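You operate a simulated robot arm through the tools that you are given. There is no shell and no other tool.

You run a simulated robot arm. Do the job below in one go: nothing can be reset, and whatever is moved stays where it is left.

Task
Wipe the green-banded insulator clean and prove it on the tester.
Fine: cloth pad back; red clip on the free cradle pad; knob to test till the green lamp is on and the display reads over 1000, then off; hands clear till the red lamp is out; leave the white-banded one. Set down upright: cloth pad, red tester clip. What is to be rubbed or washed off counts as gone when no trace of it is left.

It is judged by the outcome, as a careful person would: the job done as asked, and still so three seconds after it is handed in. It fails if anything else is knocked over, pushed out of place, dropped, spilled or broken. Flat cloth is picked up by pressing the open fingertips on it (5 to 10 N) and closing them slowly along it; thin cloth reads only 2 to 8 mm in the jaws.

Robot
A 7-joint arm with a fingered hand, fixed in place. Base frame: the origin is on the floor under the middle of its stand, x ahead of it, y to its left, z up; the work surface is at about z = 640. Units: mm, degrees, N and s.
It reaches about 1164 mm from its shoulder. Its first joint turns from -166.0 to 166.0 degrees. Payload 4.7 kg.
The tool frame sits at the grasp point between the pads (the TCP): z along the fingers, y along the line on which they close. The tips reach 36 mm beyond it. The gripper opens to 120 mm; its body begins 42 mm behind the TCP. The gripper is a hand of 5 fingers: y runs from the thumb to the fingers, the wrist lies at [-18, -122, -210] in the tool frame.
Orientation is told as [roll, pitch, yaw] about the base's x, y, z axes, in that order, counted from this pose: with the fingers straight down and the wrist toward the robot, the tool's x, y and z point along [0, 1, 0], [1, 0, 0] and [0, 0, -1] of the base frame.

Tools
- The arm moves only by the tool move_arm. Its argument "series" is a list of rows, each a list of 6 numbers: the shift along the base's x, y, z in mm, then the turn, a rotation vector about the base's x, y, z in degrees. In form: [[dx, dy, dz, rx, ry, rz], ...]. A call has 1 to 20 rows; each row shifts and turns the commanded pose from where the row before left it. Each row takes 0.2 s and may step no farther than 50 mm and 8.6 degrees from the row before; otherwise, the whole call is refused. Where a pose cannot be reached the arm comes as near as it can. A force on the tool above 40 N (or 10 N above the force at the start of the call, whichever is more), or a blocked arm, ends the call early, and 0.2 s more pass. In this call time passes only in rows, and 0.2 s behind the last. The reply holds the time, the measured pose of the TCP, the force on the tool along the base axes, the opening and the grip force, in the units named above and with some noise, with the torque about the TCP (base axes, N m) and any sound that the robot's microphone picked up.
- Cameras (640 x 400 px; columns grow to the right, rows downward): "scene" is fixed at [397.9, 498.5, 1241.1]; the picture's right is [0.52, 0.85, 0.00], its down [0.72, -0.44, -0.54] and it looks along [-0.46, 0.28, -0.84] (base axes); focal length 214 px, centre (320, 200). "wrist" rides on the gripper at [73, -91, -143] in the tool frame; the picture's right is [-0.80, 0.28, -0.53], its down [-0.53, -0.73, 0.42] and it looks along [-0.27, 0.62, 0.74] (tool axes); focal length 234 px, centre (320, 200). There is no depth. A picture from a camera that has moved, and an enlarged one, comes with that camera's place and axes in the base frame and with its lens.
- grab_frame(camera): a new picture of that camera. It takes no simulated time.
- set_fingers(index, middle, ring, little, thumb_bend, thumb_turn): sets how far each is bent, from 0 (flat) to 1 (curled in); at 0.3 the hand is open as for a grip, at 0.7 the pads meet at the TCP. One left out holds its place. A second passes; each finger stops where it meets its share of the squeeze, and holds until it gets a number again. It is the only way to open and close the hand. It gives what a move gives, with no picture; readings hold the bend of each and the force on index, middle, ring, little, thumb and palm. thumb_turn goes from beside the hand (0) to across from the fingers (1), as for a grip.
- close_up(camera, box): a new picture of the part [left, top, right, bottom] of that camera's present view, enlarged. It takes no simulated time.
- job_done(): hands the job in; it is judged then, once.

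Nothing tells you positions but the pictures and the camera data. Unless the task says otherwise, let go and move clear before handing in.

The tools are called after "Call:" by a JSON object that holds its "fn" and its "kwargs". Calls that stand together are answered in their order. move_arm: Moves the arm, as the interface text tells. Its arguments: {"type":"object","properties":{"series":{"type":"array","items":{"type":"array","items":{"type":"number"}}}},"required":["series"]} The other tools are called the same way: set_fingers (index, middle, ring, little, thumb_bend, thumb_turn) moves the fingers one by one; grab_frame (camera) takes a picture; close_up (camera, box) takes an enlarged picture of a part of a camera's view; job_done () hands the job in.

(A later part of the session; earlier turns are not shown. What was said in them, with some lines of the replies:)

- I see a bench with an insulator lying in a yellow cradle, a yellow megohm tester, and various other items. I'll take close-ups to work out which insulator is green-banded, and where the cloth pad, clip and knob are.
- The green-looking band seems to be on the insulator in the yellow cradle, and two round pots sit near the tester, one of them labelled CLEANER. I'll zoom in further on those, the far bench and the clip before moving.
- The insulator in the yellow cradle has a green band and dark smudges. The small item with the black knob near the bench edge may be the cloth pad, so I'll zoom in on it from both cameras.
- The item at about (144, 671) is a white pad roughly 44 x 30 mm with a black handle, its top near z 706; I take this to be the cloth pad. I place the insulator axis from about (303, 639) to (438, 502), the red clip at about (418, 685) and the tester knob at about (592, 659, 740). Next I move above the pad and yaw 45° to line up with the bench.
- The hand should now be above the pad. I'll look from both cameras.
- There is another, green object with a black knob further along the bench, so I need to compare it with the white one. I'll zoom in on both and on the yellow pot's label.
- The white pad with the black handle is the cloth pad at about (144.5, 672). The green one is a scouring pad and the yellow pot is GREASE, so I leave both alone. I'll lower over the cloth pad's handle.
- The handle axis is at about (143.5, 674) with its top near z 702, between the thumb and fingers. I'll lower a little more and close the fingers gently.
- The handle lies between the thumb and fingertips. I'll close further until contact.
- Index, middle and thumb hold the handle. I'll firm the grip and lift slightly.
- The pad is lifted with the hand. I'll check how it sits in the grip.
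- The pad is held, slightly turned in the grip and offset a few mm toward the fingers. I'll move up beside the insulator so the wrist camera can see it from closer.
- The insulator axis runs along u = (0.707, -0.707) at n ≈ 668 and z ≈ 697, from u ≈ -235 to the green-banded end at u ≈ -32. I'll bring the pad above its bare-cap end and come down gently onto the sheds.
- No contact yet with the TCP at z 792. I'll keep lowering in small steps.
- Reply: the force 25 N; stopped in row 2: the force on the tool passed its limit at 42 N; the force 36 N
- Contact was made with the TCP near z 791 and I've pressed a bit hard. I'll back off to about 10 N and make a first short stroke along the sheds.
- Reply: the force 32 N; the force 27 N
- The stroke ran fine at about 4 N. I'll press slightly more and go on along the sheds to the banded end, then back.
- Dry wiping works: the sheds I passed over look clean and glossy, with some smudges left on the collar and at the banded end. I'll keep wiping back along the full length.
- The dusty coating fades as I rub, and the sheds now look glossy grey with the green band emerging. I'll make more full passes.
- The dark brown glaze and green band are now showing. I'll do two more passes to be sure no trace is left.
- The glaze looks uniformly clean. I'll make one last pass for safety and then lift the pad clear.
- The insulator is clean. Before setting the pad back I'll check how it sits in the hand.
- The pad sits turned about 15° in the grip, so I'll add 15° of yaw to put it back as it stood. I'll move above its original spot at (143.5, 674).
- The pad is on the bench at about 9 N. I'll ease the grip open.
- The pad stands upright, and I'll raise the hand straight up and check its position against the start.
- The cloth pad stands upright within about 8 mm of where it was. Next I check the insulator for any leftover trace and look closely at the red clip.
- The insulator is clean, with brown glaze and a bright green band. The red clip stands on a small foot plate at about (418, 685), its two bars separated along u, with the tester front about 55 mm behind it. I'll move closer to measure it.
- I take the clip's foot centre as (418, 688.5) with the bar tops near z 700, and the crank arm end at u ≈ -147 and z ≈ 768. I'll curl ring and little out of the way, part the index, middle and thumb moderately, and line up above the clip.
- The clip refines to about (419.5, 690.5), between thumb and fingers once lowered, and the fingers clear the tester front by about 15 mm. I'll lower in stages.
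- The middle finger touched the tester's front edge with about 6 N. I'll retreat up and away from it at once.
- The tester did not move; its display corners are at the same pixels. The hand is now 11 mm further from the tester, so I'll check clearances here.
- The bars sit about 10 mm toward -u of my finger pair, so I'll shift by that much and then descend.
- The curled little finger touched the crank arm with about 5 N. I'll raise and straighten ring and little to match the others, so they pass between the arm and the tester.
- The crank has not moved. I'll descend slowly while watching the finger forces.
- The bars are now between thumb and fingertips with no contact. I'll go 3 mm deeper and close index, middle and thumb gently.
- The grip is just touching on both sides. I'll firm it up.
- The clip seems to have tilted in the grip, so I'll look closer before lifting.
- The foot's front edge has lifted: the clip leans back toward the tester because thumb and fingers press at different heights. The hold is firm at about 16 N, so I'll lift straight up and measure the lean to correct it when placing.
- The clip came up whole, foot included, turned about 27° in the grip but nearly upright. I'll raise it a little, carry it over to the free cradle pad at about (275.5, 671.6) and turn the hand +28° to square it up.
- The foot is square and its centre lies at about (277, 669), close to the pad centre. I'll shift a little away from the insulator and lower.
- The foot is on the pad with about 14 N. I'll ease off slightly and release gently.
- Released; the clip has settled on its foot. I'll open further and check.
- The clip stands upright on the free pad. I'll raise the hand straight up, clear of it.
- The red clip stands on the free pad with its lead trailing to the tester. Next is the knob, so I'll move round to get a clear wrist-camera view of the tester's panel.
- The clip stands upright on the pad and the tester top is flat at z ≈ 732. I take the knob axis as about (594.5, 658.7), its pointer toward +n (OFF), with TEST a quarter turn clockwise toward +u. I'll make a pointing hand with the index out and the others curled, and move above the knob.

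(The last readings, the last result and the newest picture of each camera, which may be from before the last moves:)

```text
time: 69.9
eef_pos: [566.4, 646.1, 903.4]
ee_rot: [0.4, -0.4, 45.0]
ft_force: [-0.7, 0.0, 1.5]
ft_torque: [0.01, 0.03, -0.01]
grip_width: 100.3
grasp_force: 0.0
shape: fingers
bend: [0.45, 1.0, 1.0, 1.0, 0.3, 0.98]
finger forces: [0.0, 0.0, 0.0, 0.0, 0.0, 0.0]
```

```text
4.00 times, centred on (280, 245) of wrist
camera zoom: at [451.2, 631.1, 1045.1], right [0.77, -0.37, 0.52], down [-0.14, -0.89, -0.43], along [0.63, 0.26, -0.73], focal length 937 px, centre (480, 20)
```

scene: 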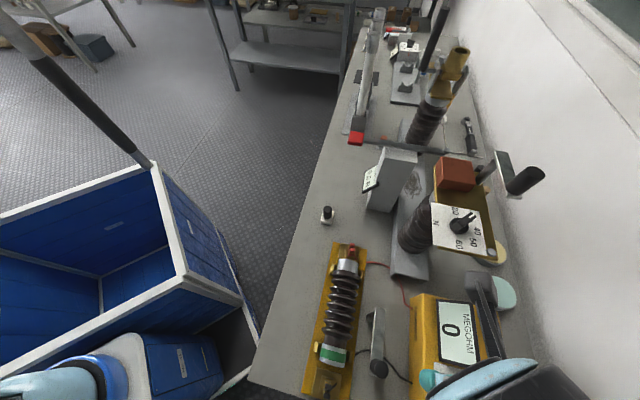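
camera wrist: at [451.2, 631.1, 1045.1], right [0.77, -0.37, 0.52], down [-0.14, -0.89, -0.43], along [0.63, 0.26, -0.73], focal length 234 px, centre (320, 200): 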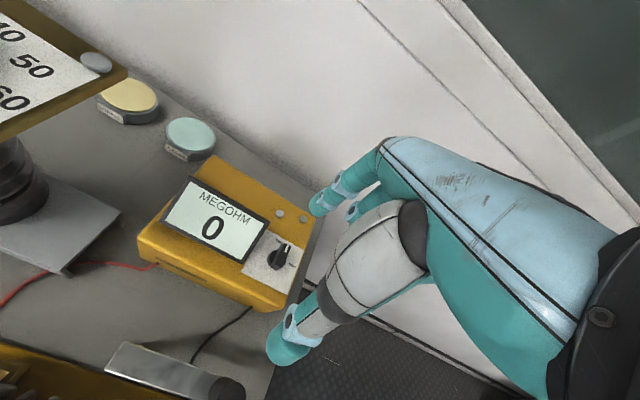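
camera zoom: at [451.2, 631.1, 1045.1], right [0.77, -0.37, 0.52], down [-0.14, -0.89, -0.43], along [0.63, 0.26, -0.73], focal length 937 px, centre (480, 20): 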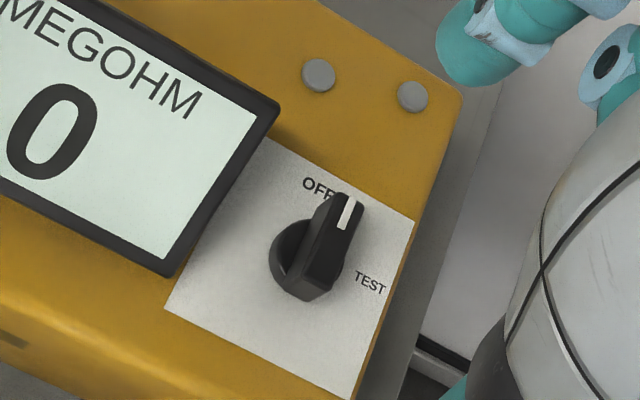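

The knob axis is at about u -45.7, n 889, with the pointer fin extending to n ≈ 909 and up to z ≈ 755. My index tip will come down between the display bezel and the fin. I'll lower in stages.

Call:
{"fn": "move_arm", "kwargs": {"series": [[2.8, 2.8, -30, 0, 0, 0], [0, 0, -30, 0, 0, 0], [0, 0, -25, 0, 0, 0]]}}

Call:
{"fn": "close_up", "kwargs": {"camera": "wrist", "box": [260, 150, 380, 270]}}

Call:
{"fn": "close_up", "kwargs": {"camera": "scene", "box": [380, 270, 540, 400]}}

```text
time: 70.7
eef_pos: [570.5, 648.6, 815.3]
ee_rot: [0.3, -0.3, 45.1]
ft_force: [-0.5, -0.9, 1.0]
ft_torque: [-0.02, -0.01, 0.0]
grip_width: 100.1
grasp_force: 0.0
shape: fingers
bend: [0.45, 1.0, 1.0, 1.0, 0.3, 0.98]
finger forces: [0.0, 0.0, 0.0, 0.1, 0.0, 0.0]
```

```text
3.33 times, centred on (320, 210) of wrist
camera zoom: at [455.0, 633.8, 958.1], right [0.77, -0.37, 0.52], down [-0.14, -0.89, -0.43], along [0.63, 0.26, -0.73], focal length 781 px, centre (320, 167)
```

zoom: 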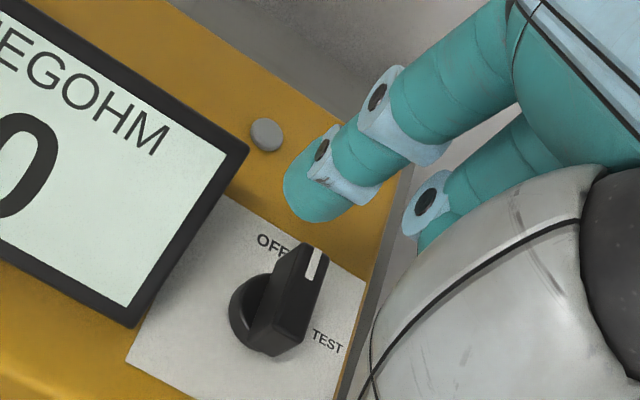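

```text
3.08 times, centred on (460, 335) of scene
camera zoom: at [397.9, 498.5, 1241.1], right [0.52, 0.85, 0.0], down [0.72, -0.44, -0.54], along [-0.46, 0.28, -0.84], focal length 660 px, centre (-111, -215)
```

zoom: 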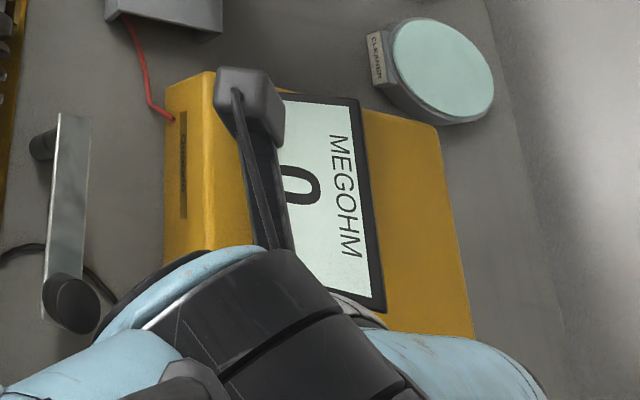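

The index tip is lined up beside the fin on the display side. I'll lower it to fin height.

Call:
{"fn": "move_arm", "kwargs": {"series": [[0, 0, -12, 0, 0, 0], [0, 0, -10, 0, 0, 0], [0, 0, -8, 0, 0, 0]]}}

Call:
{"fn": "close_up", "kwargs": {"camera": "wrist", "box": [260, 150, 380, 270]}}

```text
time: 71.5
eef_pos: [569.1, 649.8, 785.2]
ee_rot: [0.2, -0.4, 45.1]
ft_force: [0.4, 0.1, 0.1]
ft_torque: [0.01, -0.01, 0.02]
grip_width: 100.2
grasp_force: 0.0
shape: fingers
bend: [0.45, 1.0, 1.0, 1.0, 0.3, 0.98]
finger forces: [0.0, 0.0, 0.0, 0.1, 0.0, 0.0]
```

```text
3.33 times, centred on (320, 210) of wrist
camera zoom: at [455.2, 635.4, 928.2], right [0.77, -0.37, 0.52], down [-0.14, -0.89, -0.43], along [0.63, 0.26, -0.74], focal length 781 px, centre (320, 167)
```

zoom: 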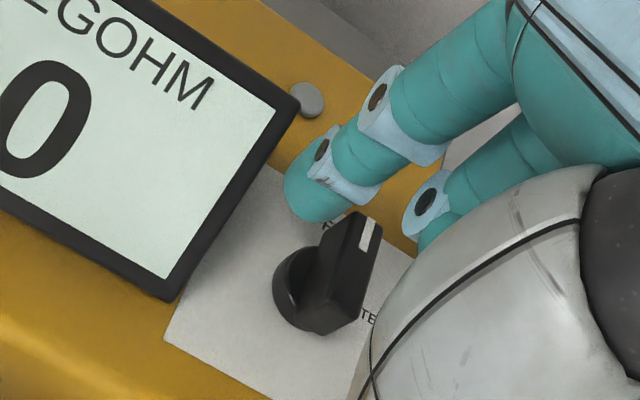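

The index tip is beside the fin. I'll lower 3 mm and begin pushing the fin clockwise toward TEST.

Call:
{"fn": "move_arm", "kwargs": {"series": [[0, 0, -3, 0, 0, 0], [4.7, -4.7, 0, 0, 0, 0], [4, -1, 0, 0, 0, 0], [4, -1, 0, 0, 0, 0]]}}

Call:
{"fn": "close_up", "kwargs": {"camera": "wrist", "box": [260, 150, 380, 270]}}

```text
time: 72.5
eef_pos: [582.4, 645.4, 782.1]
ee_rot: [0.3, -0.3, 45.1]
ft_force: [-0.9, 0.2, -0.2]
ft_torque: [0.02, -0.01, 0.05]
grip_width: 99.9
grasp_force: 0.6
shape: fingers
bend: [0.45, 1.0, 1.0, 1.0, 0.3, 0.98]
finger forces: [0.7, 0.0, 0.0, 0.1, 0.0, 0.0]
```

```text
3.33 times, centred on (320, 210) of wrist
camera zoom: at [468.0, 630.1, 925.1], right [0.77, -0.37, 0.52], down [-0.14, -0.89, -0.43], along [0.63, 0.26, -0.74], focal length 781 px, centre (320, 167)
```

zoom: 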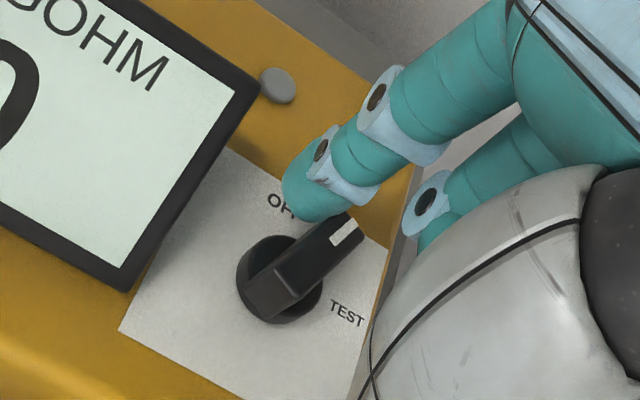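

The knob is turning. I'll continue along the arc toward TEST.

Call:
{"fn": "move_arm", "kwargs": {"series": [[5.3, -6, 0, 0, 0, 0], [4.1, -5.8, 0, 0, 0, 0]]}}

Call:
{"fn": "close_up", "kwargs": {"camera": "wrist", "box": [260, 150, 380, 270]}}

```text
time: 73.1
eef_pos: [591.8, 633.1, 782.6]
ee_rot: [0.2, -0.3, 45.1]
ft_force: [-0.2, 0.4, -0.2]
ft_torque: [0.02, 0.0, -0.01]
grip_width: 100.9
grasp_force: 0.5
shape: fingers
bend: [0.45, 1.0, 1.0, 1.0, 0.3, 0.98]
finger forces: [0.6, 0.1, 0.0, 0.0, 0.1, 0.0]
```

```text
3.33 times, centred on (320, 210) of wrist
camera zoom: at [477.5, 619.2, 925.5], right [0.77, -0.37, 0.52], down [-0.14, -0.89, -0.43], along [0.63, 0.26, -0.74], focal length 781 px, centre (320, 167)
```

zoom: 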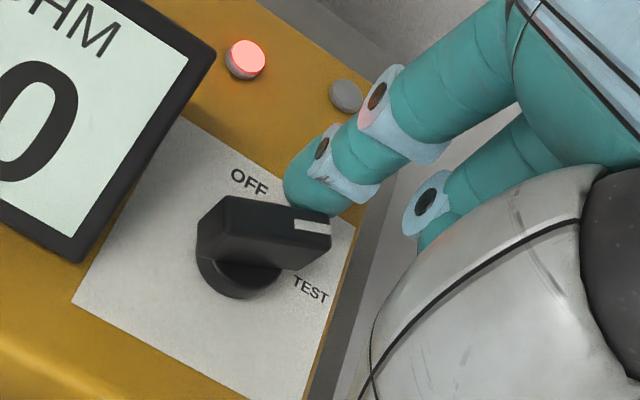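

The red lamp is lit and the pointer is nearly at TEST. I'll push a bit further.

Call:
{"fn": "move_arm", "kwargs": {"series": [[0.9, -3.5, 0, 0, 0, 0], [0.6, -3.2, 0, 0, 0, 0]]}}

Call:
{"fn": "close_up", "kwargs": {"camera": "wrist", "box": [220, 130, 380, 270]}}

```text
time: 73.7
eef_pos: [594.3, 626.9, 781.4]
ee_rot: [0.2, -0.3, 45.0]
ft_force: [-0.2, 0.8, -0.1]
ft_torque: [0.03, 0.03, -0.01]
grip_width: 100.6
grasp_force: 0.3
shape: fingers
bend: [0.45, 1.0, 1.0, 1.0, 0.3, 0.98]
finger forces: [0.5, 0.0, 0.0, 0.1, 0.0, 0.0]
```

```text
2.86 times, centred on (300, 200) of wrist
camera zoom: at [478.6, 611.8, 924.5], right [0.77, -0.37, 0.52], down [-0.14, -0.89, -0.43], along [0.63, 0.26, -0.74], focal length 669 px, centre (377, 200)
```

zoom: 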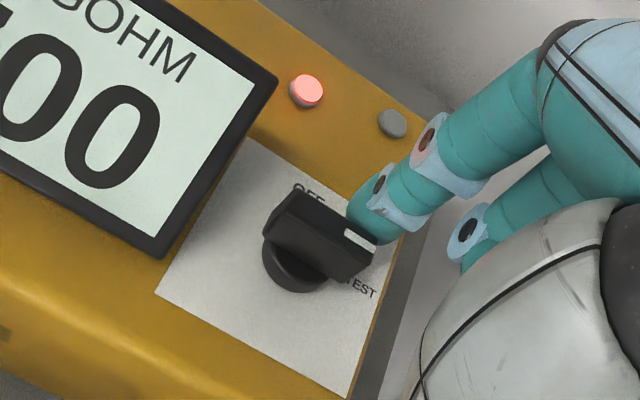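

The display is rising, so I'll read it from both cameras.

Call:
{"fn": "close_up", "kwargs": {"camera": "scene", "box": [400, 280, 540, 400]}}

Call:
{"fn": "grab_frame", "kwargs": {"camera": "wrist"}}

```text
3.33 times, centred on (470, 340) of scene
camera zoom: at [397.9, 498.5, 1241.1], right [0.52, 0.85, 0.0], down [0.72, -0.44, -0.54], along [-0.46, 0.28, -0.84], focal length 715 px, centre (-180, -267)
```

zoom: 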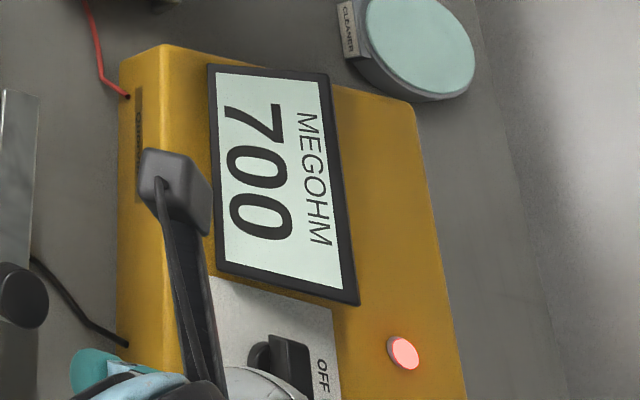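

```text
taken
camera wrist: at [478.6, 611.8, 924.5], right [0.77, -0.37, 0.52], down [-0.14, -0.89, -0.43], along [0.63, 0.26, -0.74], focal length 234 px, centre (320, 200)
```

wrist: 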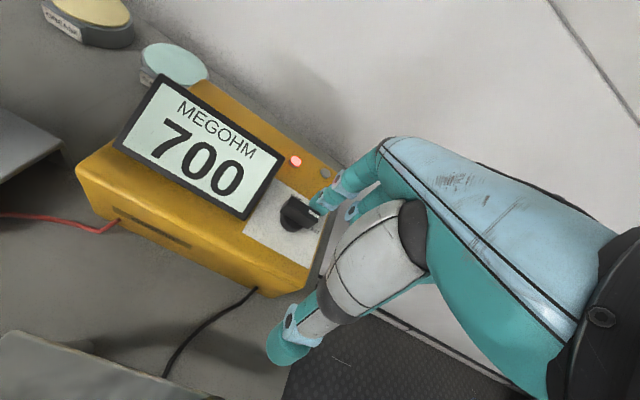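

The display reads 700 and is rising, with the red lamp on. I'll hold still a moment and read again.

Call:
{"fn": "move_arm", "kwargs": {"series": [[0, 0, 0, 0, 0, 0], [0, 0, 0, 0, 0, 0], [0, 0, 0, 0, 0, 0], [0, 0, 0, 0, 0, 0], [0, 0, 0, 0, 0, 0]]}}

Call:
{"fn": "close_up", "kwargs": {"camera": "wrist", "box": [110, 60, 350, 250]}}

```text
time: 74.9
eef_pos: [592.4, 625.5, 782.7]
ee_rot: [0.2, -0.3, 45.0]
ft_force: [0.7, 0.9, -0.8]
ft_torque: [0.05, -0.03, 0.02]
grip_width: 100.6
grasp_force: 0.2
shape: fingers
bend: [0.45, 1.0, 1.0, 1.0, 0.3, 0.98]
finger forces: [0.4, 0.0, 0.0, 0.0, 0.1, 0.1]
```

```text
2.11 times, centred on (230, 155) of wrist
camera zoom: at [478.5, 612.0, 924.7], right [0.77, -0.37, 0.52], down [-0.14, -0.89, -0.43], along [0.63, 0.26, -0.74], focal length 493 px, centre (510, 295)
```

zoom: 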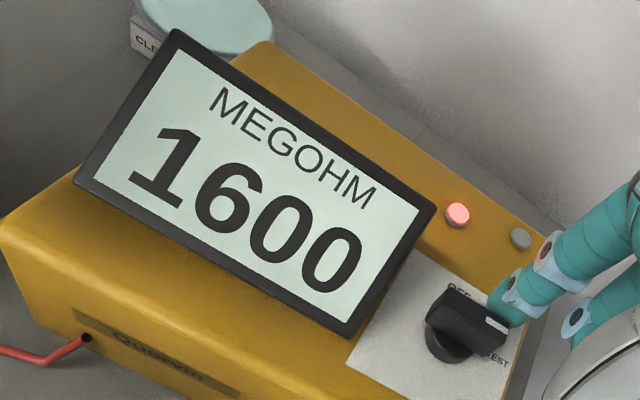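

It now reads 1600, over 1000, but the green lamp is not lit yet. I'll wait longer.

Call:
{"fn": "move_arm", "kwargs": {"series": [[0, 0, 0, 0, 0, 0], [0, 0, 0, 0, 0, 0], [0, 0, 0, 0, 0, 0], [0, 0, 0, 0, 0, 0], [0, 0, 0, 0, 0, 0], [0, 0, 0, 0, 0, 0], [0, 0, 0, 0, 0, 0], [0, 0, 0, 0, 0, 0]]}}

Call:
{"fn": "close_up", "kwargs": {"camera": "wrist", "box": [110, 60, 350, 250]}}

```text
time: 76.7
eef_pos: [593.4, 625.2, 782.2]
ee_rot: [0.2, -0.2, 45.0]
ft_force: [0.6, 0.1, -0.7]
ft_torque: [0.01, -0.01, -0.01]
grip_width: 100.7
grasp_force: 0.1
shape: fingers
bend: [0.45, 1.0, 1.0, 1.0, 0.3, 0.98]
finger forces: [0.4, 0.0, 0.1, 0.1, 0.0, 0.0]
```

```text
2.11 times, centred on (230, 155) of wrist
camera zoom: at [478.5, 612.0, 924.7], right [0.77, -0.37, 0.52], down [-0.14, -0.89, -0.43], along [0.63, 0.26, -0.74], focal length 493 px, centre (510, 295)
```

zoom: 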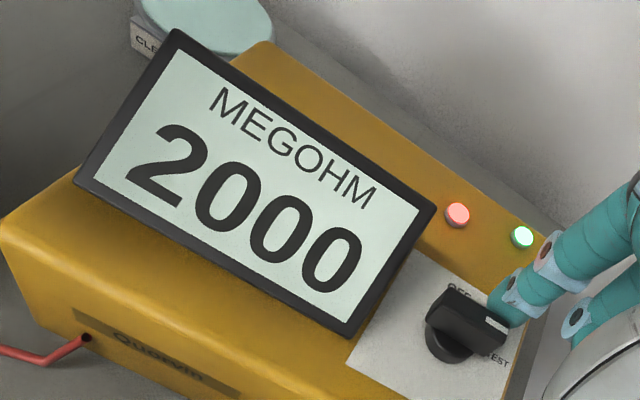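

The green lamp is on and the display reads 2000. Now to turn the knob OFF: I'll lift the finger clear, tuck the thumb in slightly, and go round to the other side of the fin.

Call:
{"fn": "move_arm", "kwargs": {"series": [[2, 2, 0, 0, 0, 0], [0, 0, 20, 0, 0, 0], [0, 0, 22, 0, 0, 0]]}}

Call:
{"fn": "set_fingers", "kwargs": {"thumb_bend": 0.55}}

Call:
{"fn": "move_arm", "kwargs": {"series": [[-14, -14, 0, 0, 0, 0], [-14, -14, 0, 0, 0, 0]]}}

Call:
{"fn": "grab_frame", "kwargs": {"camera": "wrist"}}

Call:
{"fn": "close_up", "kwargs": {"camera": "wrist", "box": [240, 110, 380, 260]}}

```text
time: 77.5
eef_pos: [594.5, 628.4, 823.0]
ee_rot: [0.1, -0.3, 45.0]
ft_force: [-0.2, -0.3, -0.5]
ft_torque: [-0.02, -0.02, -0.03]
grip_width: 100.3
grasp_force: 0.0
shape: fingers
bend: [0.45, 1.0, 1.0, 1.0, 0.3, 0.98]
finger forces: [0.0, 0.0, 0.1, 0.0, 0.1, 0.1]
```

```text
time: 78.5
eef_pos: [593.9, 629.0, 822.2]
ee_rot: [0.2, -0.4, 45.1]
ft_force: [-0.8, 0.3, 0.4]
ft_torque: [-0.02, -0.01, 0.03]
grip_width: 63.4
grasp_force: 0.1
shape: fingers
bend: [0.45, 1.0, 1.0, 1.0, 0.55, 1.0]
finger forces: [0.0, 0.0, 0.1, 0.1, 0.0, 0.1]
```

```text
time: 79.1
eef_pos: [566.1, 599.1, 824.4]
ee_rot: [0.3, -0.3, 45.0]
ft_force: [-0.2, -0.8, 0.0]
ft_torque: [0.0, 0.01, -0.01]
grip_width: 63.2
grasp_force: 0.1
shape: fingers
bend: [0.45, 1.0, 1.0, 1.0, 0.55, 1.0]
finger forces: [0.0, 0.1, 0.0, 0.0, 0.1, 0.0]
```

```text
taken
camera wrist: at [452.3, 585.0, 967.6], right [0.77, -0.37, 0.52], down [-0.14, -0.89, -0.43], along [0.63, 0.26, -0.74], focal length 234 px, centre (320, 200)
```

wrist: 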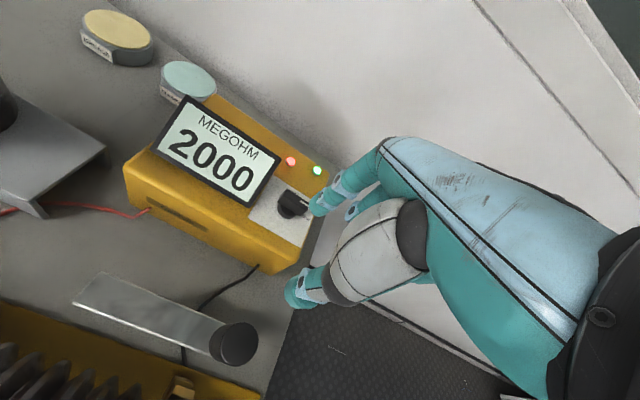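

```text
2.67 times, centred on (310, 185) of wrist
camera zoom: at [452.3, 585.0, 967.6], right [0.77, -0.37, 0.52], down [-0.14, -0.89, -0.43], along [0.63, 0.26, -0.74], focal length 624 px, centre (347, 240)
```

zoom: 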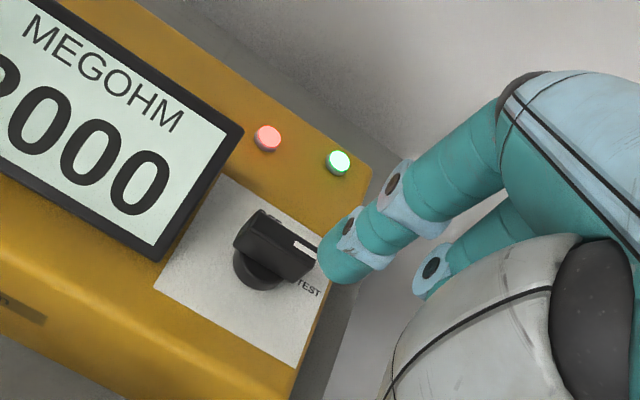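

The knob stays at TEST on its own. The finger is now on the near side of the fin, so I'll lower it and push the fin back to OFF.

Call:
{"fn": "move_arm", "kwargs": {"series": [[0, 0, -15, 0, 0, 0], [0, 0, -15, 0, 0, 0], [0, 0, -11, 0, 0, 0]]}}

Call:
{"fn": "close_up", "kwargs": {"camera": "wrist", "box": [240, 110, 380, 260]}}

```text
time: 79.9
eef_pos: [565.7, 600.4, 782.2]
ee_rot: [0.3, -0.3, 45.0]
ft_force: [0.7, 0.4, 0.7]
ft_torque: [0.01, 0.01, 0.02]
grip_width: 63.1
grasp_force: 0.0
shape: fingers
bend: [0.45, 1.0, 1.0, 1.0, 0.55, 1.0]
finger forces: [0.0, 0.1, 0.0, 0.1, 0.0, 0.0]
```

```text
2.67 times, centred on (310, 185) of wrist
camera zoom: at [451.3, 585.9, 925.7], right [0.77, -0.37, 0.52], down [-0.14, -0.89, -0.43], along [0.63, 0.26, -0.74], focal length 624 px, centre (347, 240)
```

zoom: 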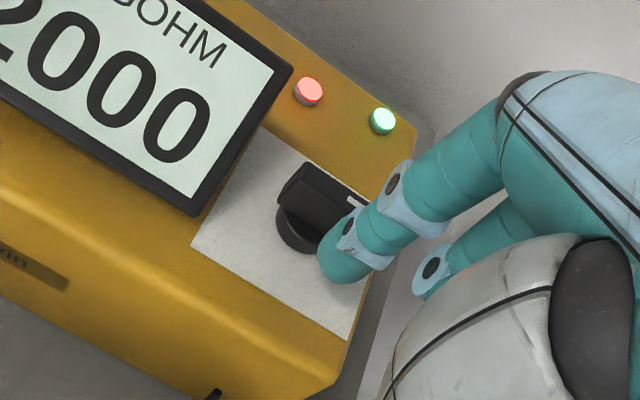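

Call:
{"fn": "move_arm", "kwargs": {"series": [[5.7, 5.7, 0, 0, 0, 0], [8.8, 1.1, 0, 0, 0, 0], [6, 3.9, 0, 0, 0, 0]]}}

Call:
{"fn": "close_up", "kwargs": {"camera": "wrist", "box": [240, 110, 380, 260]}}

```text
time: 80.7
eef_pos: [588.7, 610.4, 783.0]
ee_rot: [0.2, -0.4, 45.0]
ft_force: [-0.5, -1.4, 0.1]
ft_torque: [-0.03, 0.02, -0.04]
grip_width: 62.1
grasp_force: 0.2
shape: fingers
bend: [0.46, 1.0, 1.0, 1.0, 0.55, 1.0]
finger forces: [0.8, 0.1, 0.0, 0.1, 0.0, 0.0]
```

```text
2.67 times, centred on (310, 185) of wrist
camera zoom: at [472.9, 596.7, 925.5], right [0.77, -0.37, 0.52], down [-0.14, -0.89, -0.43], along [0.63, 0.26, -0.74], focal length 624 px, centre (347, 240)
```

zoom: 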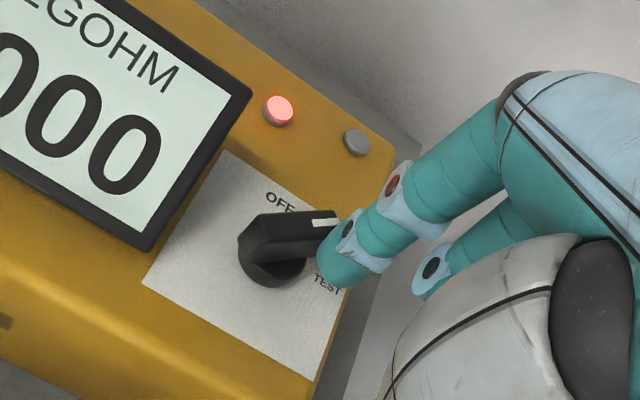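

Call:
{"fn": "move_arm", "kwargs": {"series": [[2.9, 5.6, 0, 0, 0, 0], [1.9, 9.4, 0, 0, 0, 0], [-0.4, 3.2, 0, 0, 0, 0]]}}

Call:
{"fn": "close_up", "kwargs": {"camera": "wrist", "box": [240, 110, 380, 260]}}

```text
time: 81.5
eef_pos: [592.3, 627.9, 782.6]
ee_rot: [0.2, -0.4, 45.0]
ft_force: [2.0, -2.9, 1.6]
ft_torque: [-0.02, -0.06, -0.09]
grip_width: 61.8
grasp_force: 1.3
shape: fingers
bend: [0.46, 1.0, 1.0, 1.0, 0.55, 1.0]
finger forces: [3.1, 0.0, 0.0, 0.1, 0.1, 0.0]
```

```text
2.67 times, centred on (310, 185) of wrist
camera zoom: at [477.9, 614.4, 926.3], right [0.77, -0.37, 0.52], down [-0.14, -0.89, -0.43], along [0.63, 0.26, -0.74], focal length 624 px, centre (347, 240)
```

zoom: 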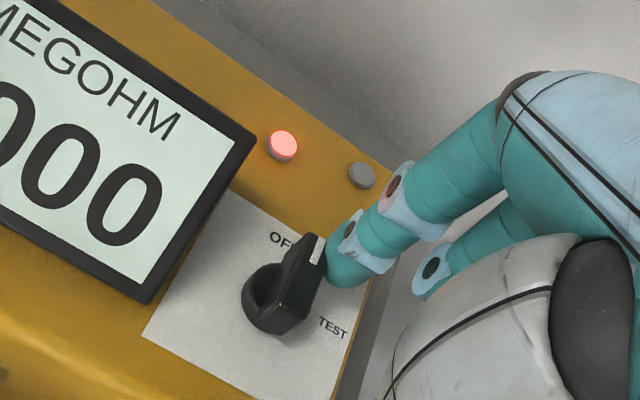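

The green lamp went out and the pointer is back near OFF; the red lamp is still lit while it discharges. I'll nudge slightly to be sure the knob is against its stop.

Call:
{"fn": "move_arm", "kwargs": {"series": [[-1.4, 1.4, 0, 0, 0, 0]]}}

Call:
{"fn": "close_up", "kwargs": {"camera": "wrist", "box": [240, 110, 380, 260]}}

```text
time: 81.9
eef_pos: [591.0, 630.9, 783.6]
ee_rot: [0.1, -0.3, 44.9]
ft_force: [4.5, -5.8, 1.7]
ft_torque: [-0.06, -0.18, -0.33]
grip_width: 62.1
grasp_force: 3.6
shape: fingers
bend: [0.46, 1.0, 1.0, 1.0, 0.55, 1.0]
finger forces: [7.6, 0.0, 0.1, 0.0, 0.1, 0.0]
```

```text
2.67 times, centred on (310, 185) of wrist
camera zoom: at [476.1, 615.8, 926.2], right [0.77, -0.37, 0.52], down [-0.14, -0.89, -0.43], along [0.63, 0.25, -0.74], focal length 624 px, centre (347, 240)
```

zoom: 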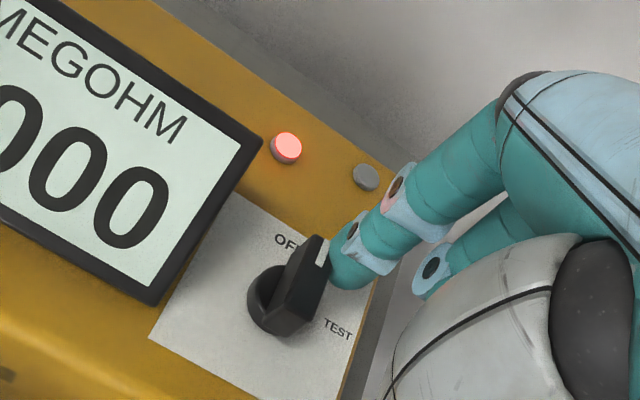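

The knob is firmly at its OFF stop. I'll back the finger off, lift clear, and retreat well away from the bench while it discharges.

Call:
{"fn": "move_arm", "kwargs": {"series": [[2.5, -2.5, 0, 0, 0, 0], [1.5, -1.5, 10, 0, 0, 0], [0, 0, 30, 0, 0, 0], [0, 0, 40, 0, 0, 0], [-20, -25, 30, 0, 0, 0], [-30, -35, 10, 0, 0, 0], [-30, -35, 0, 0, 0, 0], [-30, -35, 0, 0, 0, 0], [-30, -35, 0, 0, 0, 0], [-30, -35, 0, 0, 0, 0]]}}

Call:
{"fn": "grab_frame", "kwargs": {"camera": "wrist"}}

Call:
{"fn": "grab_frame", "kwargs": {"camera": "scene"}}

```text
time: 84.1
eef_pos: [424.2, 426.2, 901.7]
ee_rot: [0.0, -0.4, 45.0]
ft_force: [0.7, 0.3, -0.6]
ft_torque: [0.04, 0.01, 0.01]
grip_width: 62.9
grasp_force: 0.0
shape: fingers
bend: [0.45, 1.0, 1.0, 1.0, 0.55, 1.0]
finger forces: [0.0, 0.0, 0.0, 0.0, 0.0, 0.0]
```

```text
taken
camera wrist: at [309.4, 412.3, 1045.0], right [0.77, -0.37, 0.52], down [-0.14, -0.89, -0.43], along [0.63, 0.26, -0.74], focal length 234 px, centre (320, 200)
```

wrist: 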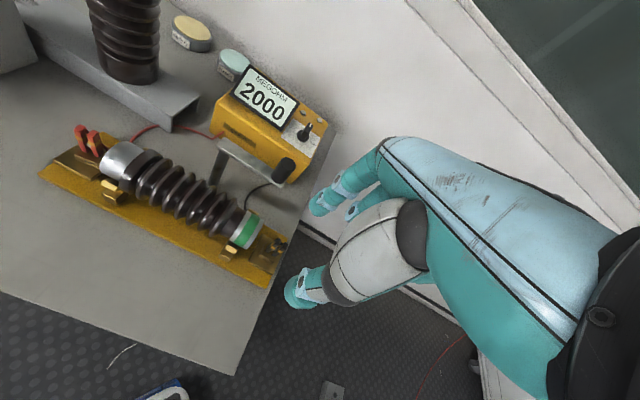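

```text
taken
```

scene: 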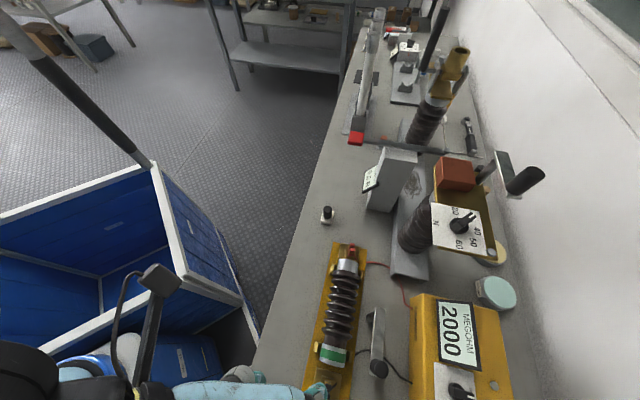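

Call:
{"fn": "close_up", "kwargs": {"camera": "wrist", "box": [210, 50, 350, 190]}}

Call:
{"fn": "close_up", "kwargs": {"camera": "scene", "box": [400, 280, 540, 400]}}

Call:
{"fn": "close_up", "kwargs": {"camera": "scene", "box": [300, 235, 400, 400]}}

```text
2.86 times, centred on (280, 120) of wrist
camera zoom: at [309.4, 412.3, 1045.0], right [0.77, -0.37, 0.52], down [-0.14, -0.89, -0.43], along [0.63, 0.26, -0.74], focal length 669 px, centre (434, 429)
```

zoom: 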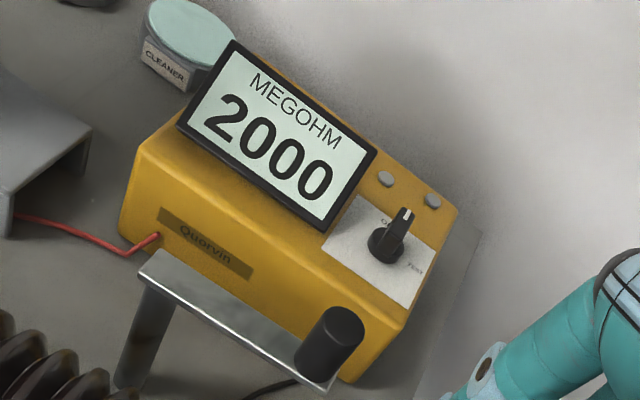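

```text
3.33 times, centred on (470, 340) of scene
camera zoom: at [397.9, 498.5, 1241.1], right [0.52, 0.85, 0.0], down [0.72, -0.44, -0.54], along [-0.46, 0.28, -0.84], focal length 715 px, centre (-180, -267)
```

zoom: 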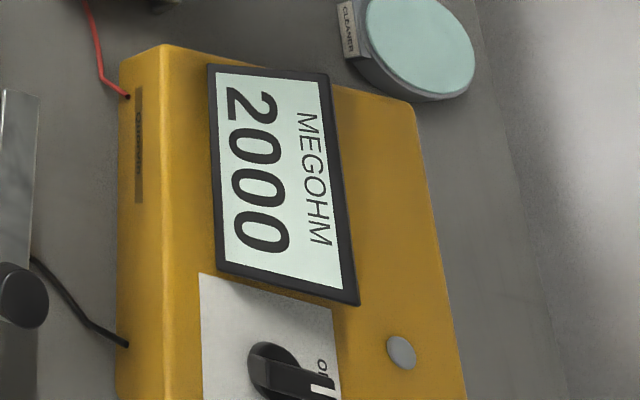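

```text
2.42 times, centred on (350, 318) of scene
camera zoom: at [397.9, 498.5, 1241.1], right [0.52, 0.85, 0.0], down [0.72, -0.44, -0.54], along [-0.46, 0.28, -0.84], focal length 520 px, centre (247, -85)
```

zoom: 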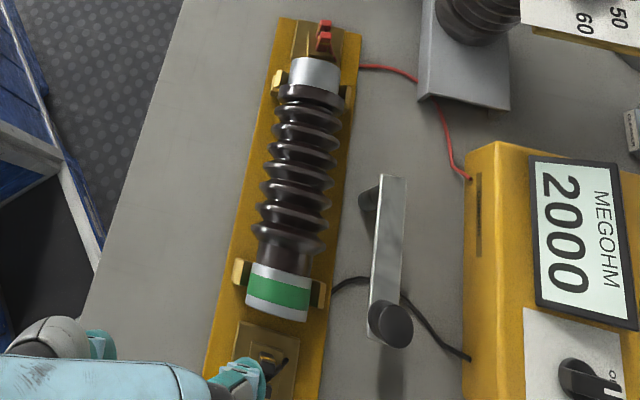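

The red lamp is out, the display holds 2000 and the pointer is at OFF. I'll compare the knob, pad, clip and surroundings with the starting pictures.

Call:
{"fn": "close_up", "kwargs": {"camera": "scene", "box": [430, 360, 510, 400]}}

Call:
{"fn": "close_up", "kwargs": {"camera": "wrist", "box": [30, 110, 130, 210]}}

Call:
{"fn": "close_up", "kwargs": {"camera": "scene", "box": [300, 195, 350, 235]}}

Call:
{"fn": "close_up", "kwargs": {"camera": "wrist", "box": [90, 130, 290, 290]}}

```text
8.00 times, centred on (470, 380) of scene
camera zoom: at [397.9, 498.5, 1241.1], right [0.52, 0.85, 0.0], down [0.72, -0.44, -0.54], along [-0.46, 0.28, -0.84], focal length 1716 px, centre (-880, -1240)
```

zoom: 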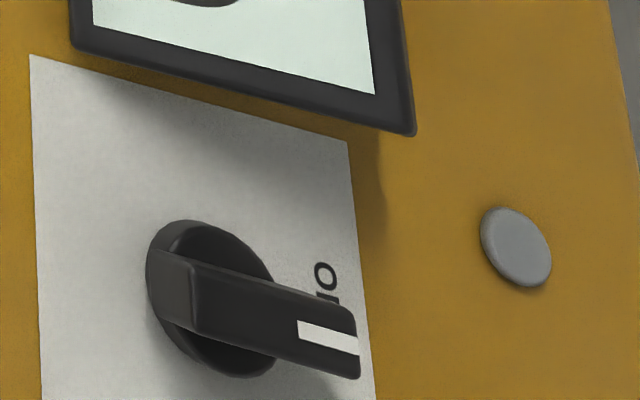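

```text
4.00 times, centred on (80, 160) of wrist
camera zoom: at [309.4, 412.3, 1045.0], right [0.77, -0.37, 0.52], down [-0.14, -0.89, -0.43], along [0.63, 0.26, -0.74], focal length 937 px, centre (1280, 360)
```

zoom: 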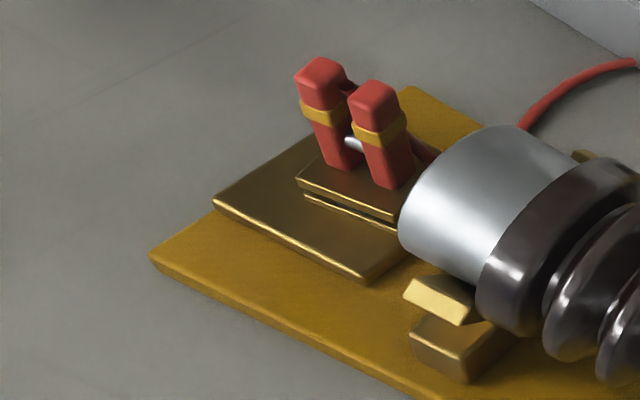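

```text
10.00 times, centred on (325, 215) of scene
camera zoom: at [397.9, 498.5, 1241.1], right [0.52, 0.85, 0.0], down [0.72, -0.44, -0.54], along [-0.46, 0.28, -0.84], focal length 2145 px, centre (270, 50)
```

zoom: 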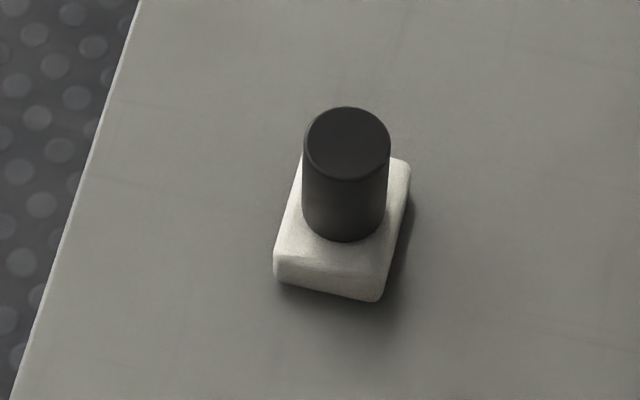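

```text
2.50 times, centred on (190, 210) of wrist
camera zoom: at [309.4, 412.3, 1045.0], right [0.77, -0.37, 0.52], down [-0.14, -0.89, -0.43], along [0.63, 0.26, -0.74], focal length 585 px, centre (645, 175)
```

zoom: 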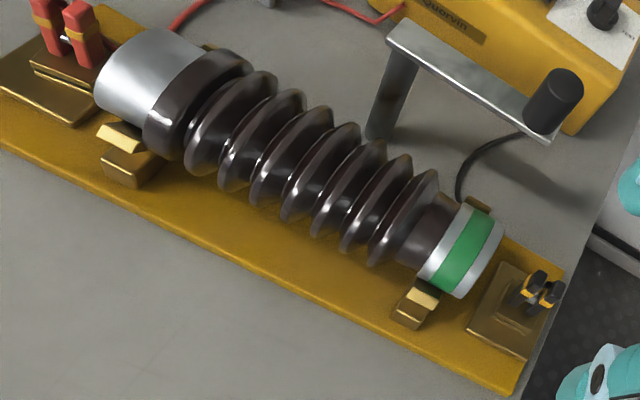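

The insulator is clean and proved: the display read 2000 with the green lamp on, and the knob is back at OFF exactly as it started. The red lamp is out, and the red clip stands upright on the free pad. The cloth pad stands upright about 8 mm from its starting spot, nothing else shows any shift in the pictures, and the hand is clear. I'm handing the job in.

Call:
{"fn": "job_done", "kwargs": {}}

```text
The job is handed in.
```

The green-banded insulator is wiped clean and passed on the tester: the display read 2000 with the green lamp on.

- **Tester:** the knob is back at OFF. I kept the hand clear until the red lamp went out.
- **Red clip:** it stands upright on the free cradle pad.
- **Cloth pad:** it is back upright, about 8 mm from where it started.
- **White-banded insulator:** I never saw it in any picture and did not touch it.
- **Light touches:** while reaching for the clip, a finger brushed the tester's front edge and another brushed the crank arm, at about 5 to 6 N each. Neither shows any shift in the pictures.

I wiped with the dry pad and did not use the CLEANER pot. I could not view the underside of the insulator, but the dirt faded evenly all round as I rubbed, and no trace shows from either camera.
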